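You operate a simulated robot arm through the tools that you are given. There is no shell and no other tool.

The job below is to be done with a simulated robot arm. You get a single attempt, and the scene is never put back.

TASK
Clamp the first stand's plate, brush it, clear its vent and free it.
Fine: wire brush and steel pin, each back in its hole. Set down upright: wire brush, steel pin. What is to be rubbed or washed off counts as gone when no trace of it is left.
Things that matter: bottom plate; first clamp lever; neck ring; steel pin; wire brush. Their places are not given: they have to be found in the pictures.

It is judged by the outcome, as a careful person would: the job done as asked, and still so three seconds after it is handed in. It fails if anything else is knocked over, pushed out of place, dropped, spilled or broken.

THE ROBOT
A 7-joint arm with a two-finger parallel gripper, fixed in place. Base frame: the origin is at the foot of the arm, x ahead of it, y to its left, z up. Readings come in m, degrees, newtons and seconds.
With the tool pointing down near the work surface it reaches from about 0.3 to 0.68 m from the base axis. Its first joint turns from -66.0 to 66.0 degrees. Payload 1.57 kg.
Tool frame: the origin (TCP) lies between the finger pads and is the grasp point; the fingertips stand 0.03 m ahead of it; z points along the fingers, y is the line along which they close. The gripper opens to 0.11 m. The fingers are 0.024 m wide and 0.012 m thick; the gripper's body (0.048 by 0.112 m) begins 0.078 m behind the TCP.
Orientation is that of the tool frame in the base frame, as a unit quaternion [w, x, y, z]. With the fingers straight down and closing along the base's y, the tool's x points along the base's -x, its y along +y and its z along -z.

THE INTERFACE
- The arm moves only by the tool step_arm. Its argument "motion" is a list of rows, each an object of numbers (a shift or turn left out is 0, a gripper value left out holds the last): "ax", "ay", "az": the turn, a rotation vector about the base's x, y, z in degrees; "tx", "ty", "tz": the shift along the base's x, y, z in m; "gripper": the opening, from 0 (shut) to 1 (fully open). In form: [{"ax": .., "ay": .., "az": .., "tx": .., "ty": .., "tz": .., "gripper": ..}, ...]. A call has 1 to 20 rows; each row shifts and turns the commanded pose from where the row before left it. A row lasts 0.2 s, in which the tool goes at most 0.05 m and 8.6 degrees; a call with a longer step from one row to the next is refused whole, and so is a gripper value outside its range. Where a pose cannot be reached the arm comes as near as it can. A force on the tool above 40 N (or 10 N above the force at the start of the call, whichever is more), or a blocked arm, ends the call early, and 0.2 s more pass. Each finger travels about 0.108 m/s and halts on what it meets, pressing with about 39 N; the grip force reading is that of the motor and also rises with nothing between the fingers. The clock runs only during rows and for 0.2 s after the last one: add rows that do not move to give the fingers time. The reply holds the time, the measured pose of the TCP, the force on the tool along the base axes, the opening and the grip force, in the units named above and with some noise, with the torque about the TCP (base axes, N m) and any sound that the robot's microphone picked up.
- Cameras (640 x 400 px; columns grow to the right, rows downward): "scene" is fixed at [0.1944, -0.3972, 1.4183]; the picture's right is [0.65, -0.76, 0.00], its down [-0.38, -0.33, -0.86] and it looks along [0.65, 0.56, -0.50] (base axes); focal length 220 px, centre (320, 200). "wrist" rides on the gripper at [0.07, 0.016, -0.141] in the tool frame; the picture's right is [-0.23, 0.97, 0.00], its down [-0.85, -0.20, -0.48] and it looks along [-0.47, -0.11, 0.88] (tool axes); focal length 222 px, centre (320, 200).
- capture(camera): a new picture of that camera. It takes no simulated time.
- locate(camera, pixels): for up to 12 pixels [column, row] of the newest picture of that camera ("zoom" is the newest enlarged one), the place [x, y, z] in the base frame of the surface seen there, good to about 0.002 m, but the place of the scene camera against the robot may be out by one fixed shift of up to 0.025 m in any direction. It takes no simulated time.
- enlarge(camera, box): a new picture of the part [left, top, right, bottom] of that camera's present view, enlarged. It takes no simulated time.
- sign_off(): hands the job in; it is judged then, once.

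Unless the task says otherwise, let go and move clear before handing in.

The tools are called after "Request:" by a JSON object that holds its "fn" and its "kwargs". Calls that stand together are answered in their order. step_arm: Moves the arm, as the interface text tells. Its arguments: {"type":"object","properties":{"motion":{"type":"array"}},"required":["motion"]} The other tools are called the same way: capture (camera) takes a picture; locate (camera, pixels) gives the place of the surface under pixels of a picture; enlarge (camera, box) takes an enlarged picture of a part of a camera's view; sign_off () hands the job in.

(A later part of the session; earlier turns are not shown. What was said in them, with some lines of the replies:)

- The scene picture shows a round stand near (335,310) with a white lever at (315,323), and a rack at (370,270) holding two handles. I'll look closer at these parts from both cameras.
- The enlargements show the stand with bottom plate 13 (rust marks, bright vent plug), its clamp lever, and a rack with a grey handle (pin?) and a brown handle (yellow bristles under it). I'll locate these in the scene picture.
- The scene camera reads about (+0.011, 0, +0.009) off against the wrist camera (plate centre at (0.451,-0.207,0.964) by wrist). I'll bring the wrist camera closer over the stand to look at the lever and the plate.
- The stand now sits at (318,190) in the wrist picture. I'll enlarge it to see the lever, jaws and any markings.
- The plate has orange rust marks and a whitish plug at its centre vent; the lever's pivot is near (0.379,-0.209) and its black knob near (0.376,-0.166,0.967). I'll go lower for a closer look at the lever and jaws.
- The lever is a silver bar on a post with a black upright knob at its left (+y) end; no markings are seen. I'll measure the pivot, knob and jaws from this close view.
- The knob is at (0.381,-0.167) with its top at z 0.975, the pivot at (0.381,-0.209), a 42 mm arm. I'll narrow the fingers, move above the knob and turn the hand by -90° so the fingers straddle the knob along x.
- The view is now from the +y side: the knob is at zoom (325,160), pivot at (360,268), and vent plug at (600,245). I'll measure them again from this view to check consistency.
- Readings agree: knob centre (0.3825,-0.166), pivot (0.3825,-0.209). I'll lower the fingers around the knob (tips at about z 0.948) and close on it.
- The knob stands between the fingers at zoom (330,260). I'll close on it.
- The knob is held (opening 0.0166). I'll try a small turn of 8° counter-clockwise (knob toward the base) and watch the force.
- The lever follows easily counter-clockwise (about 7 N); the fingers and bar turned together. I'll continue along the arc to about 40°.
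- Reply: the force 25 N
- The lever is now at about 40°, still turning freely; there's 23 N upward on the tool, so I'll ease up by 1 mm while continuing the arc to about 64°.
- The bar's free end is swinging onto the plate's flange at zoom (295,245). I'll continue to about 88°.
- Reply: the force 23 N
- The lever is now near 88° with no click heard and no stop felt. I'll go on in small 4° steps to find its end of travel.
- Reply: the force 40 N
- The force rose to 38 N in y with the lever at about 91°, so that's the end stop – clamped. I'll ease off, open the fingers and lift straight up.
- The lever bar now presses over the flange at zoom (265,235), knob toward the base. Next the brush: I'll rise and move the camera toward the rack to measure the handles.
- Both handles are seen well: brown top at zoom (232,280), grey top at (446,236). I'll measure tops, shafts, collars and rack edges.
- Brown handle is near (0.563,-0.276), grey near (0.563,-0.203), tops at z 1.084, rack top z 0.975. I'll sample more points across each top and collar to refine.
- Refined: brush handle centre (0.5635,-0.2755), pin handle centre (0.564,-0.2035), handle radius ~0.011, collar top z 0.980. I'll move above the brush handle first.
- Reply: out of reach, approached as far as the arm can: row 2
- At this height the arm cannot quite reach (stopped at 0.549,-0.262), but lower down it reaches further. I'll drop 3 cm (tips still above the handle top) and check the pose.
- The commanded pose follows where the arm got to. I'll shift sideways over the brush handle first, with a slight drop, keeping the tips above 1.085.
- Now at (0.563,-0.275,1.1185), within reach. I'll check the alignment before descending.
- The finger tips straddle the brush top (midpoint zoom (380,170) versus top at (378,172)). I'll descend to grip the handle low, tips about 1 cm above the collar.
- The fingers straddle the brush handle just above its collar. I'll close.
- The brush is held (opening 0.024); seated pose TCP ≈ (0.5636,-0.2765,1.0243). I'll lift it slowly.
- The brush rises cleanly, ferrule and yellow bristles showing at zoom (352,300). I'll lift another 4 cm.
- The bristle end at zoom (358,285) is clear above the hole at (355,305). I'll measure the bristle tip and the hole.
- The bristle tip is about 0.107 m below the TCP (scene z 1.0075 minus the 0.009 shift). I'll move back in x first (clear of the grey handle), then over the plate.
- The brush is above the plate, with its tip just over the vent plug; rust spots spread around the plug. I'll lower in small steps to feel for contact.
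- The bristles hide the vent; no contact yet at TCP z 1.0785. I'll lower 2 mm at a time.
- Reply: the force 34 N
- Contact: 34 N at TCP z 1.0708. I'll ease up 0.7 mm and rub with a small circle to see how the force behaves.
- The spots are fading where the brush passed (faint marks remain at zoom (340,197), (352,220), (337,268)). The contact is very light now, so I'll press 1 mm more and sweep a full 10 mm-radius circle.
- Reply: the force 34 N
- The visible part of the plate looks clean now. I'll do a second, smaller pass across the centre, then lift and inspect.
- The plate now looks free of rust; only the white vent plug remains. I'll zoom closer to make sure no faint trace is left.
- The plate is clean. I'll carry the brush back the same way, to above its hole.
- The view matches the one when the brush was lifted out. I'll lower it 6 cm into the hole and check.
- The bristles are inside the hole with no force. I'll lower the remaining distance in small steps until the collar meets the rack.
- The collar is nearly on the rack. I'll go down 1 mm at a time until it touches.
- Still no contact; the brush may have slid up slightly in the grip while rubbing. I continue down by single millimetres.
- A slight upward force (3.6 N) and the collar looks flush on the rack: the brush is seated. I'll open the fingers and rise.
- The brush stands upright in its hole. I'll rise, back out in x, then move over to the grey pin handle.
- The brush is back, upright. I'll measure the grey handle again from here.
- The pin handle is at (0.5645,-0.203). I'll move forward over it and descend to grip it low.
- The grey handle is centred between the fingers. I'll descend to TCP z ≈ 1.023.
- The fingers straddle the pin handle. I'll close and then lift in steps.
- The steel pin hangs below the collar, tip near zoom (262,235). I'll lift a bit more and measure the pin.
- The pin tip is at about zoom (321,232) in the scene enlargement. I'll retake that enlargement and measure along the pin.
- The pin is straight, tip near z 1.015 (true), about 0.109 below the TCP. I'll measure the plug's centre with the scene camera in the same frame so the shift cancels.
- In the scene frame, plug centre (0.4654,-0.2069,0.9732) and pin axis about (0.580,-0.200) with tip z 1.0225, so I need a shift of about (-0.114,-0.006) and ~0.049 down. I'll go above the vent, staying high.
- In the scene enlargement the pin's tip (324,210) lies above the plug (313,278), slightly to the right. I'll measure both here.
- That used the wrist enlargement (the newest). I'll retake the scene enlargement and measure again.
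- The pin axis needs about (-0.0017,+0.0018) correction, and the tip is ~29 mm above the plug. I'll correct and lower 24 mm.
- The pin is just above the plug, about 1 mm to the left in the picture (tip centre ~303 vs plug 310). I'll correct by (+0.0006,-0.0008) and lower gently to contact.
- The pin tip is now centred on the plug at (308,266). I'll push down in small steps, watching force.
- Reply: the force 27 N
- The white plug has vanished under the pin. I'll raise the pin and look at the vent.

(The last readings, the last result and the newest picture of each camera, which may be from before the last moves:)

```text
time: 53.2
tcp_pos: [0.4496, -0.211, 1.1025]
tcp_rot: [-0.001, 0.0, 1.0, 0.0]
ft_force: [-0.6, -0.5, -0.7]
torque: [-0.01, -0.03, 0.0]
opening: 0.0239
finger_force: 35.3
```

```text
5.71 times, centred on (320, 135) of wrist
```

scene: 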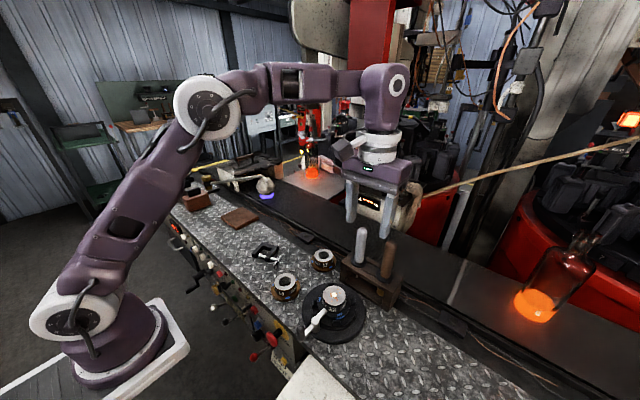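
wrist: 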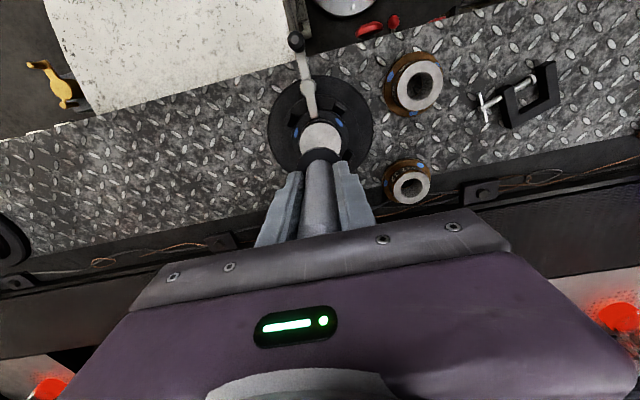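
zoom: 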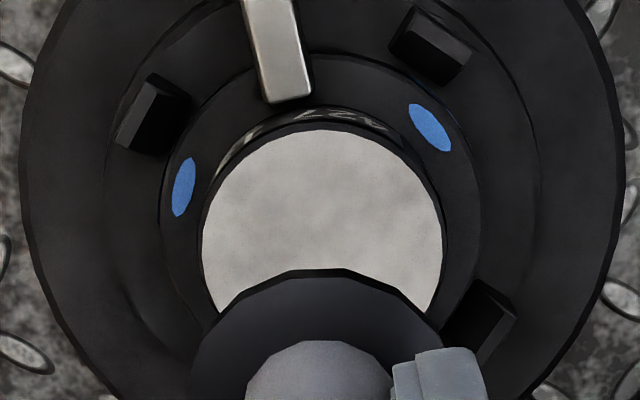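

The vent plug is gone and the plate is clean all over. I'll bring the pin back above its hole.

Request:
{"fn": "step_arm", "kwargs": {"motion": [{"tz": 0.02}, {"tx": 0.03, "ty": 0.005}, {"tx": 0.03}, {"tx": 0.03}, {"tx": 0.0254}, {}, {}]}}

Request:
{"fn": "enlarge", "kwargs": {"camera": "scene", "box": [325, 205, 395, 285]}}

Request:
{"fn": "capture", "kwargs": {"camera": "wrist"}}

Request:
{"fn": "enlarge", "kwargs": {"camera": "wrist", "box": [250, 110, 390, 220]}}

```text
time: 54.8
tcp_pos: [0.5634, -0.2041, 1.1191]
tcp_rot: [0.0, 0.0, 1.0, 0.0]
ft_force: [-0.8, 0.6, -0.2]
torque: [0.03, 0.02, -0.02]
opening: 0.0236
finger_force: 35.7
```

```text
5.00 times, centred on (360, 245) of scene
```

zoom: 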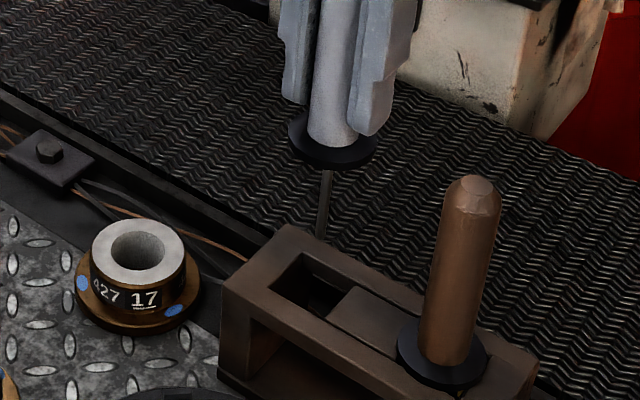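

```text
taken
```

wrist: 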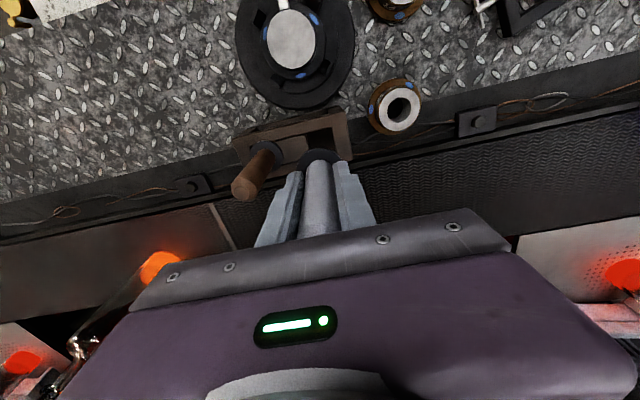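

```text
3.64 times, centred on (320, 165) of wrist
```

zoom: 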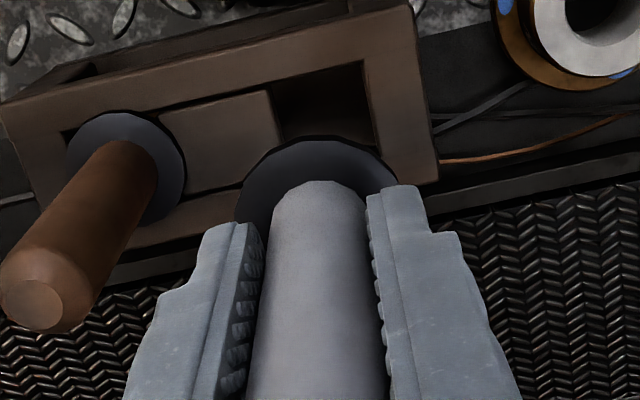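

The pin is over its hole as when it came out. I'll lower 8 cm and check.

Request:
{"fn": "step_arm", "kwargs": {"motion": [{"tz": -0.02}, {"tz": -0.02}, {"tz": -0.02}, {"tz": -0.02}, {}]}}

Request:
{"fn": "enlarge", "kwargs": {"camera": "scene", "box": [325, 205, 395, 285]}}

```text
time: 56.0
tcp_pos: [0.564, -0.207, 1.0431]
tcp_rot: [0.0, 0.0, 1.0, 0.001]
ft_force: [-0.4, -0.1, -0.5]
torque: [0.01, 0.0, 0.03]
opening: 0.0238
finger_force: 36.4
```

```text
5.00 times, centred on (360, 245) of scene
```

zoom: 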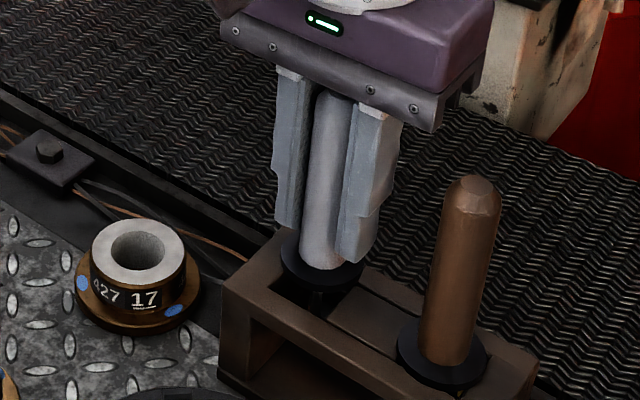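

The pin is inside its hole, the collar still ~2 cm above the rack. I'll lower 16 mm more, then in single millimetres.

Request:
{"fn": "step_arm", "kwargs": {"motion": [{"tz": -0.01}, {"tz": -0.006}, {}]}}

Request:
{"fn": "step_arm", "kwargs": {"motion": [{"tz": -0.0015}, {"tz": -0.001}, {}]}}

Request:
{"fn": "enlarge", "kwargs": {"camera": "scene", "box": [325, 225, 395, 295]}}

```text
time: 56.8
tcp_pos: [0.5637, -0.2045, 1.0259]
tcp_rot: [-0.001, 0.0, 1.0, 0.0]
ft_force: [-0.8, 0.0, -0.8]
torque: [0.02, -0.02, 0.01]
opening: 0.0239
finger_force: 35.9
```

```text
time: 57.6
tcp_pos: [0.5646, -0.2049, 1.0228]
tcp_rot: [0.0, 0.0, 1.0, -0.001]
ft_force: [-3.6, -0.4, 12.3]
torque: [0.03, 0.12, -0.01]
opening: 0.0237
finger_force: 36.5
```

```text
5.71 times, centred on (360, 260) of scene
```

zoom: 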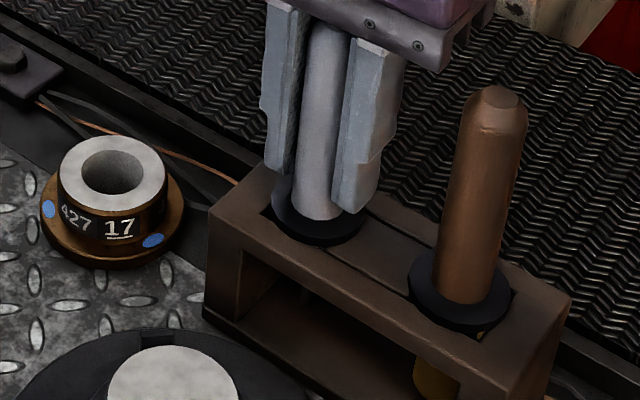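

The collar has met the rack (12 N). I'll ease slightly, open the fingers and check that the pin stands upright.

Request:
{"fn": "step_arm", "kwargs": {"motion": [{"tz": 0.0005}, {"gripper": 0.55}, {}, {}]}}

Request:
{"fn": "enlarge", "kwargs": {"camera": "scene", "box": [325, 225, 395, 295]}}

```text
time: 58.6
tcp_pos: [0.5647, -0.2044, 1.0235]
tcp_rot: [0.0, 0.0, 1.0, 0.0]
ft_force: [0.4, -0.1, -0.2]
torque: [-0.01, -0.04, 0.05]
opening: 0.0604
finger_force: 0.1
```

```text
5.71 times, centred on (360, 260) of scene
```

zoom: 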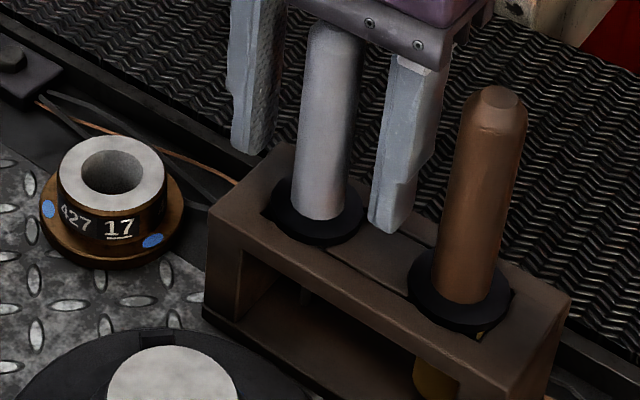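

Both tools stand upright in their holes. I'll rise, back away, and go above the lever knob at about (0.339,-0.210).

Request:
{"fn": "step_arm", "kwargs": {"motion": [{"tz": 0.03}, {"tz": 0.035}, {"tz": 0.035}, {"tz": 0.02, "tx": -0.01}, {"tx": -0.04}, {"tx": -0.04}, {"tx": -0.04}, {"tx": -0.04}, {"tx": -0.04, "ty": -0.005}, {"tx": -0.014}, {"tz": -0.04}, {"tz": -0.04, "gripper": 0.38}, {}]}}

Request:
{"fn": "capture", "kwargs": {"camera": "wrist"}}

Request:
{"fn": "enlarge", "kwargs": {"camera": "wrist", "box": [240, 120, 400, 220]}}

Request:
{"fn": "capture", "kwargs": {"camera": "scene"}}

```text
time: 61.4
tcp_pos: [0.3376, -0.2108, 1.0636]
tcp_rot: [0.0, 0.0, 1.0, 0.0]
ft_force: [-0.4, -0.9, -0.5]
torque: [-0.01, -0.01, 0.0]
opening: 0.042
finger_force: 0.0
```

```text
taken
```

wrist: 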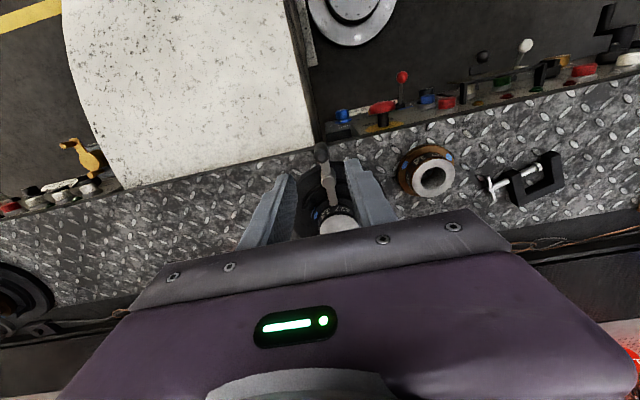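

```text
4.00 times, centred on (320, 170) of wrist
```

zoom: 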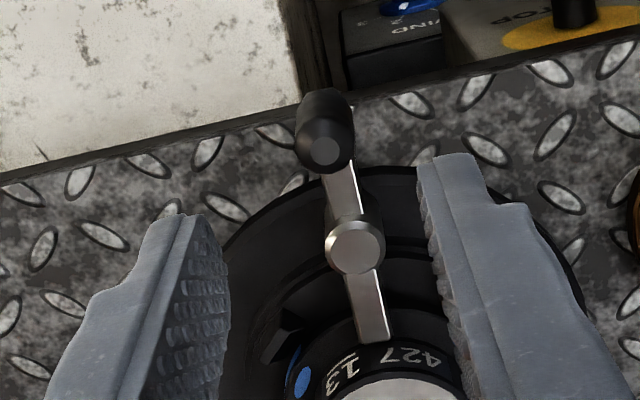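

```text
taken
```

scene: 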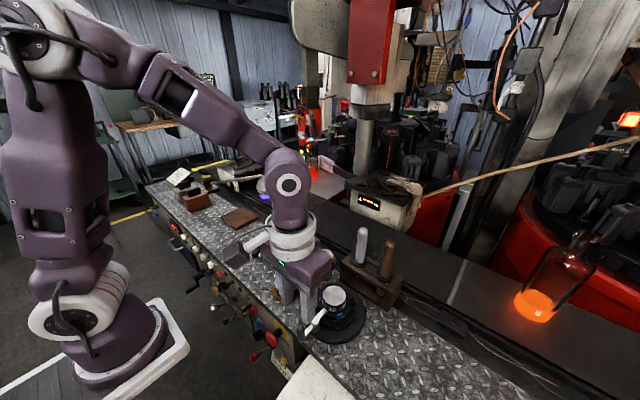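

The knob is at zoom (323,150) between the fingers. I'll check its position before descending.

Request:
{"fn": "enlarge", "kwargs": {"camera": "wrist", "box": [280, 130, 380, 210]}}

Request:
{"fn": "locate", "kwargs": {"camera": "wrist", "pixels": [[321, 165], [319, 163], [323, 167], [329, 189], [333, 203], [326, 178], [321, 158]]}}

```text
5.00 times, centred on (330, 170) of wrist
```

zoom: 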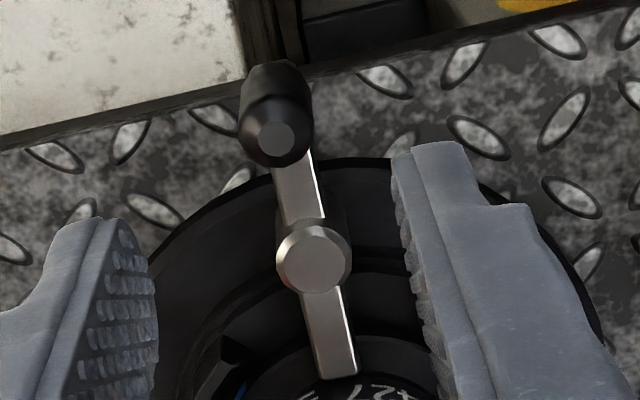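

```text
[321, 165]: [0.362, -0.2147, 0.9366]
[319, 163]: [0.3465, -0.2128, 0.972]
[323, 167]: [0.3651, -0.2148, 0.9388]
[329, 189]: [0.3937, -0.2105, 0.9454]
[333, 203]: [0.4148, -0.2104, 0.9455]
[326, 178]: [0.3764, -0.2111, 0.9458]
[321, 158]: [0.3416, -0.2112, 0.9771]
```

The knob top is at (0.341,-0.211,0.977). I'll descend around it and close.

Request:
{"fn": "step_arm", "kwargs": {"motion": [{"tx": 0.002, "tz": -0.028}, {"tz": -0.028}, {"tz": -0.028}, {}]}}

Request:
{"fn": "step_arm", "kwargs": {"motion": [{"gripper": 0}, {}, {}]}}

Request:
{"fn": "enlarge", "kwargs": {"camera": "wrist", "box": [240, 120, 400, 220]}}

```text
time: 62.4
tcp_pos: [0.3426, -0.21, 0.9789]
tcp_rot: [-0.001, 0.0, 1.0, -0.001]
ft_force: [0.0, -0.1, 0.2]
torque: [-0.01, -0.01, -0.03]
opening: 0.0419
finger_force: 0.1
```

```text
time: 63.2
tcp_pos: [0.3422, -0.2096, 0.9797]
tcp_rot: [0.0, 0.0, 1.0, 0.001]
ft_force: [2.7, 6.8, -7.1]
torque: [0.2, -0.25, -0.01]
opening: 0.0164
finger_force: 31.9
```

```text
4.00 times, centred on (320, 170) of wrist
```

zoom: 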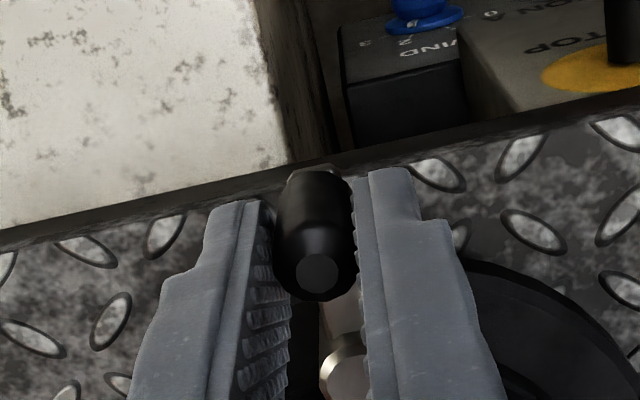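

The knob is gripped. I'll turn the lever back clockwise along the same arc, first about 40°.

Request:
{"fn": "step_arm", "kwargs": {"motion": [{"tx": 0.0004, "ty": 0.0059, "az": -8}, {"tx": 0.0012, "ty": 0.0058, "az": -8}, {"tx": 0.002, "ty": 0.0056, "az": -8}, {"tx": 0.0028, "ty": 0.0052, "az": -8}, {"tx": 0.0034, "ty": 0.0048, "az": -8}, {}]}}

Request:
{"fn": "enlarge", "kwargs": {"camera": "scene", "box": [285, 260, 385, 350]}}

```text
time: 64.6
tcp_pos: [0.352, -0.1825, 0.9799]
tcp_rot: [0.001, 0.343, 0.939, 0.0]
ft_force: [-1.4, -0.6, 24.5]
torque: [0.04, 0.07, -0.02]
opening: 0.0165
finger_force: 31.8
```

```text
4.44 times, centred on (335, 305) of scene
```

zoom: 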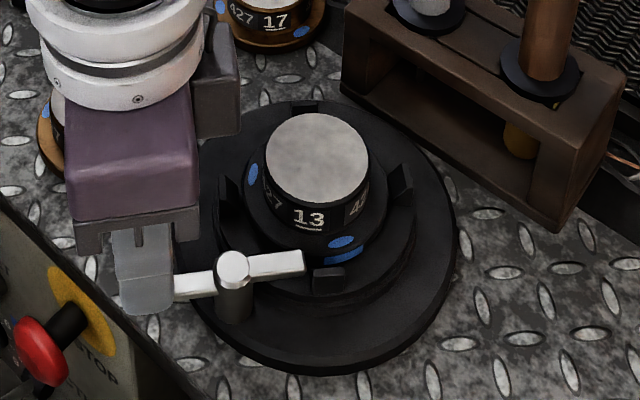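

The lever turns back freely, bar now leaving the flange at zoom (300,262); there's some vertical strain (24 N), so I'll ease up 1 mm and continue.

Request:
{"fn": "step_arm", "kwargs": {"motion": [{"tz": 0.001}, {"tx": 0.0042, "ty": 0.0043, "az": -8}, {"tx": 0.0046, "ty": 0.0036, "az": -8}, {"tx": 0.0052, "ty": 0.003, "az": -8}, {"tx": 0.0055, "ty": 0.0022, "az": -8}, {}]}}

Request:
{"fn": "enlarge", "kwargs": {"camera": "scene", "box": [285, 260, 385, 350]}}

```text
time: 66.0
tcp_pos: [0.3701, -0.1704, 0.9801]
tcp_rot: [-0.001, 0.589, 0.808, 0.0]
ft_force: [1.5, -9.6, -22.1]
torque: [-0.31, -0.09, -0.04]
opening: 0.0164
finger_force: 32.0
```

```text
4.44 times, centred on (335, 305) of scene
```

zoom: 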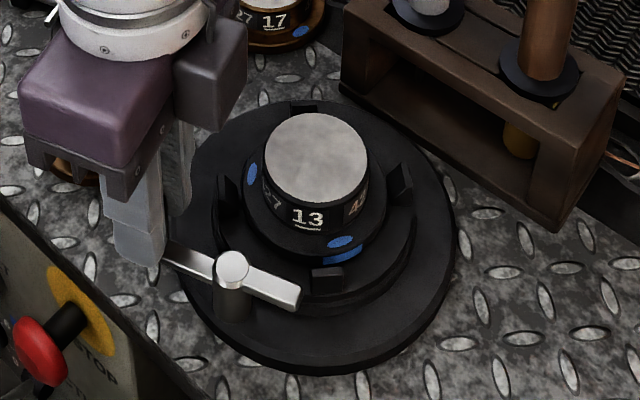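

About 18° remain. I'll continue to about 2°, then feel for the open end.

Request:
{"fn": "step_arm", "kwargs": {"motion": [{"tz": -0.0007}, {"tx": 0.0057, "ty": 0.0012, "az": -8}, {"tx": 0.0059, "ty": 0.0003, "az": -8}, {}]}}

Request:
{"fn": "step_arm", "kwargs": {"motion": [{"tx": 0.0025, "az": -2}, {}]}}

Request:
{"fn": "enlarge", "kwargs": {"camera": "scene", "box": [285, 260, 385, 350]}}

```text
time: 67.0
tcp_pos: [0.3828, -0.1664, 0.9796]
tcp_rot: [0.0, 0.696, 0.718, 0.0]
ft_force: [-0.7, -12.8, -0.8]
torque: [-0.42, 0.03, -0.07]
opening: 0.0161
finger_force: 31.8
```

```text
time: 67.6
tcp_pos: [0.3845, -0.1674, 0.9813]
tcp_rot: [-0.001, 0.708, 0.706, -0.001]
ft_force: [-13.8, -17.6, 12.6]
torque: [-0.49, 0.43, 0.04]
opening: 0.0164
finger_force: 31.4
```

```text
4.44 times, centred on (335, 305) of scene
```

zoom: 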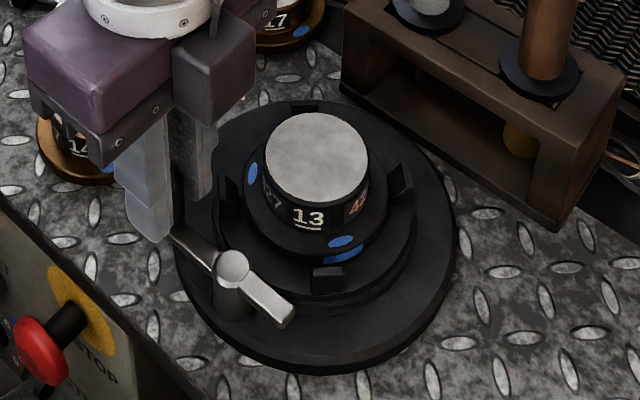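

The lever meets its stop (-14 N in x) and the bar lies as at the start. One small nudge more to make sure it's fully open.

Request:
{"fn": "step_arm", "kwargs": {"motion": [{"tx": 0.0015, "ty": -0.0005}, {}]}}

```text
time: 68.2
tcp_pos: [0.3846, -0.1665, 0.9797]
tcp_rot: [-0.001, 0.708, 0.706, 0.0]
ft_force: [-30.8, -15.2, 20.8]
torque: [-0.24, 1.02, 0.09]
opening: 0.0166
finger_force: 31.6
```

The stop is firm (-31 N, no movement), so the lever is fully open. I'll ease back, release the knob and rise clear.

Request:
{"fn": "step_arm", "kwargs": {"motion": [{"tx": -0.0025, "ty": -0.0005}, {"gripper": 0.36}, {}, {"tz": 0.03}, {"tz": 0.04}, {"tz": 0.04}, {}]}}

Request:
{"fn": "capture", "kwargs": {"camera": "wrist"}}

Request:
{"fn": "enlarge", "kwargs": {"camera": "scene", "box": [285, 260, 385, 350]}}

Request:
{"fn": "enlarge", "kwargs": {"camera": "wrist", "box": [280, 100, 440, 220]}}

```text
time: 69.8
tcp_pos: [0.3855, -0.1675, 1.0919]
tcp_rot: [-0.001, 0.707, 0.707, -0.001]
ft_force: [-1.0, 0.5, 0.5]
torque: [-0.01, 0.03, -0.01]
opening: 0.0399
finger_force: 0.0
```

```text
taken
```

wrist: 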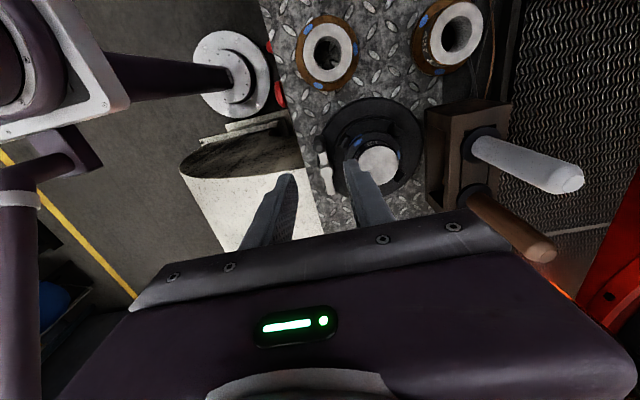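

```text
4.44 times, centred on (335, 305) of scene
```

zoom: 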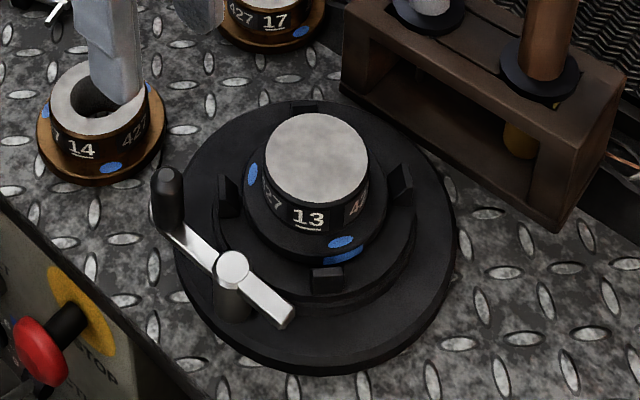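

```text
3.33 times, centred on (360, 160) of wrist
```

zoom: 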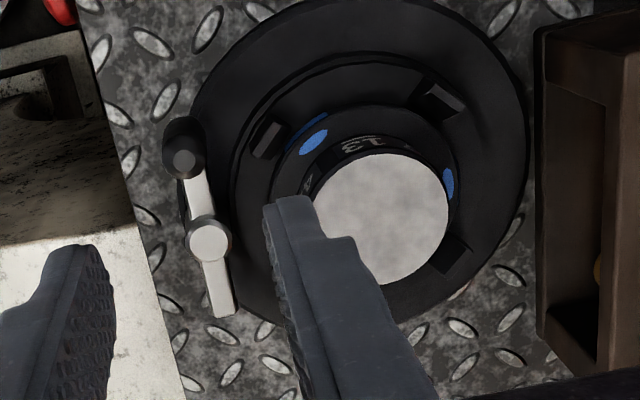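

The lever is back in its open position and the plate is clean. I'll move up and clear, and check the whole area once more.

Request:
{"fn": "step_arm", "kwargs": {"motion": [{"tz": 0.04}, {"tz": 0.04, "tx": -0.02, "ty": 0.02}, {"tz": 0.04, "tx": -0.03, "ty": 0.03}, {"tx": -0.03, "ty": 0.03}, {}]}}

Request:
{"fn": "capture", "kwargs": {"camera": "scene"}}

Request:
{"fn": "enlarge", "kwargs": {"camera": "scene", "box": [320, 280, 350, 310]}}

Request:
{"fn": "enlarge", "kwargs": {"camera": "scene", "box": [325, 215, 415, 315]}}

Request:
{"fn": "capture", "kwargs": {"camera": "wrist"}}

```text
refused: row 3 steps farther than a row can; nothing moved
```

```text
taken
```

scene: 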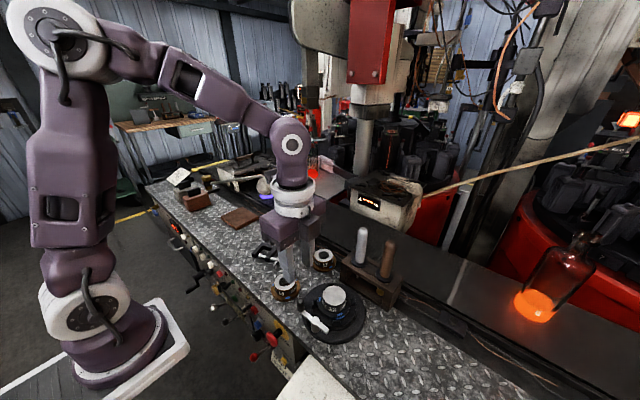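

```text
13.33 times, centred on (335, 295) of scene
```

zoom: 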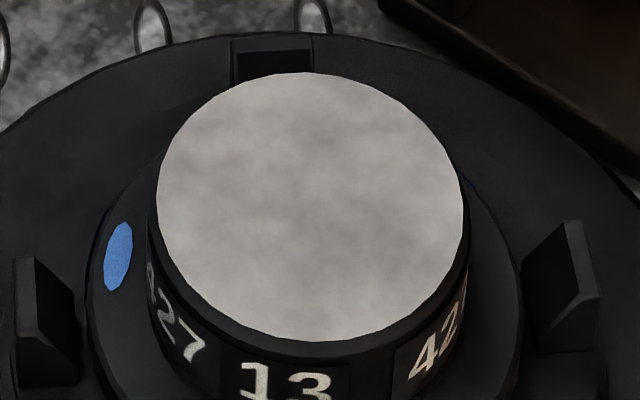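

```text
4.00 times, centred on (370, 265) of scene
```

zoom: 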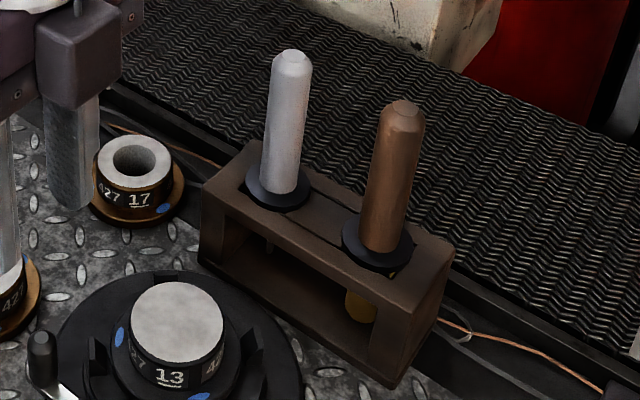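

```text
taken
```

wrist: 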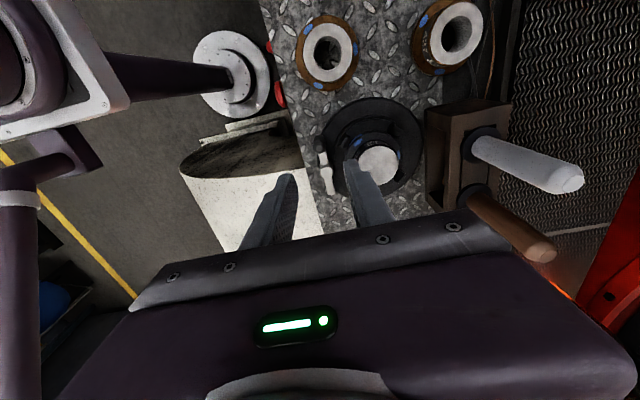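

The rack shows both tools upright in their holes and the plate is spotless at 13× zoom. That last move was refused for one over-long row, so I'll repeat the retreat with shorter steps.

Request:
{"fn": "step_arm", "kwargs": {"motion": [{"tz": 0.04}, {"tz": 0.03, "tx": -0.02, "ty": 0.02}, {"tz": 0.03, "tx": -0.02, "ty": 0.02}, {"tx": -0.02, "ty": 0.03}, {}, {}]}}

Request:
{"fn": "capture", "kwargs": {"camera": "scene"}}

Request:
{"fn": "enlarge", "kwargs": {"camera": "scene", "box": [240, 210, 420, 350]}}

```text
time: 71.2
tcp_pos: [0.3242, -0.0975, 1.1909]
tcp_rot: [0.0, 0.707, 0.707, 0.0]
ft_force: [-0.2, 0.2, 0.2]
torque: [0.0, 0.02, -0.02]
opening: 0.0393
finger_force: 0.1
```

```text
taken
```

scene: 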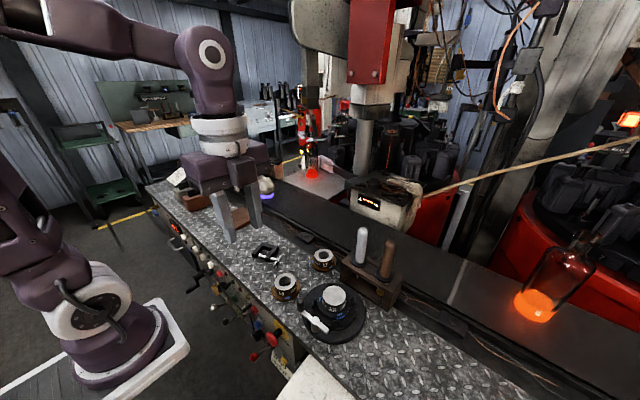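

```text
2.86 times, centred on (330, 280) of scene
```

zoom: 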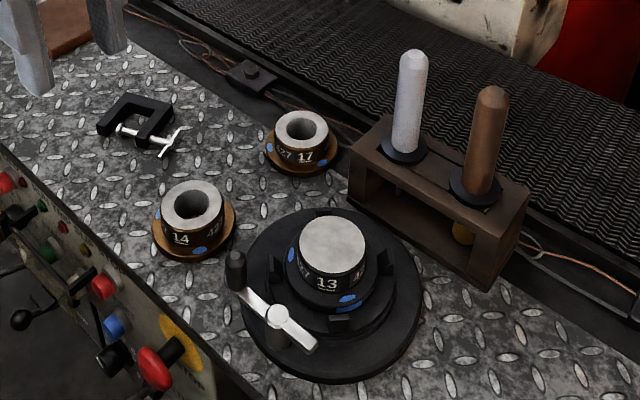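

The final picture shows the plate clean with no vent plug, and the lever open as at the start (knob at zoom (235,270)). Both tools stand upright in their holes, the neighbouring rings look where they were, and the arm is clear. I'm handing the job in.

Request:
{"fn": "sign_off", "kwargs": {}}

```text
The job is handed in.
```

The job is done and handed in; the result of the judging hasn't come back. In the last pictures:

- **Clamping:** I turned the first stand's lever to its stop before brushing. Afterwards I turned it back to its open stop, so the plate is free.
- **Brushing:** the plate's rust spots are gone, with no trace visible at 13× zoom.
- **Vent:** the white plug disappeared when the pin pressed on it, and nothing of it can be seen on the plate. No open hole shows in the pictures either, so its being gone is the only sign that the vent is clear.
- **Tools:** the wire brush and the steel pin are each back in their own holes, standing upright.

Nothing else looks moved or knocked over, and the arm is clear of the stand.
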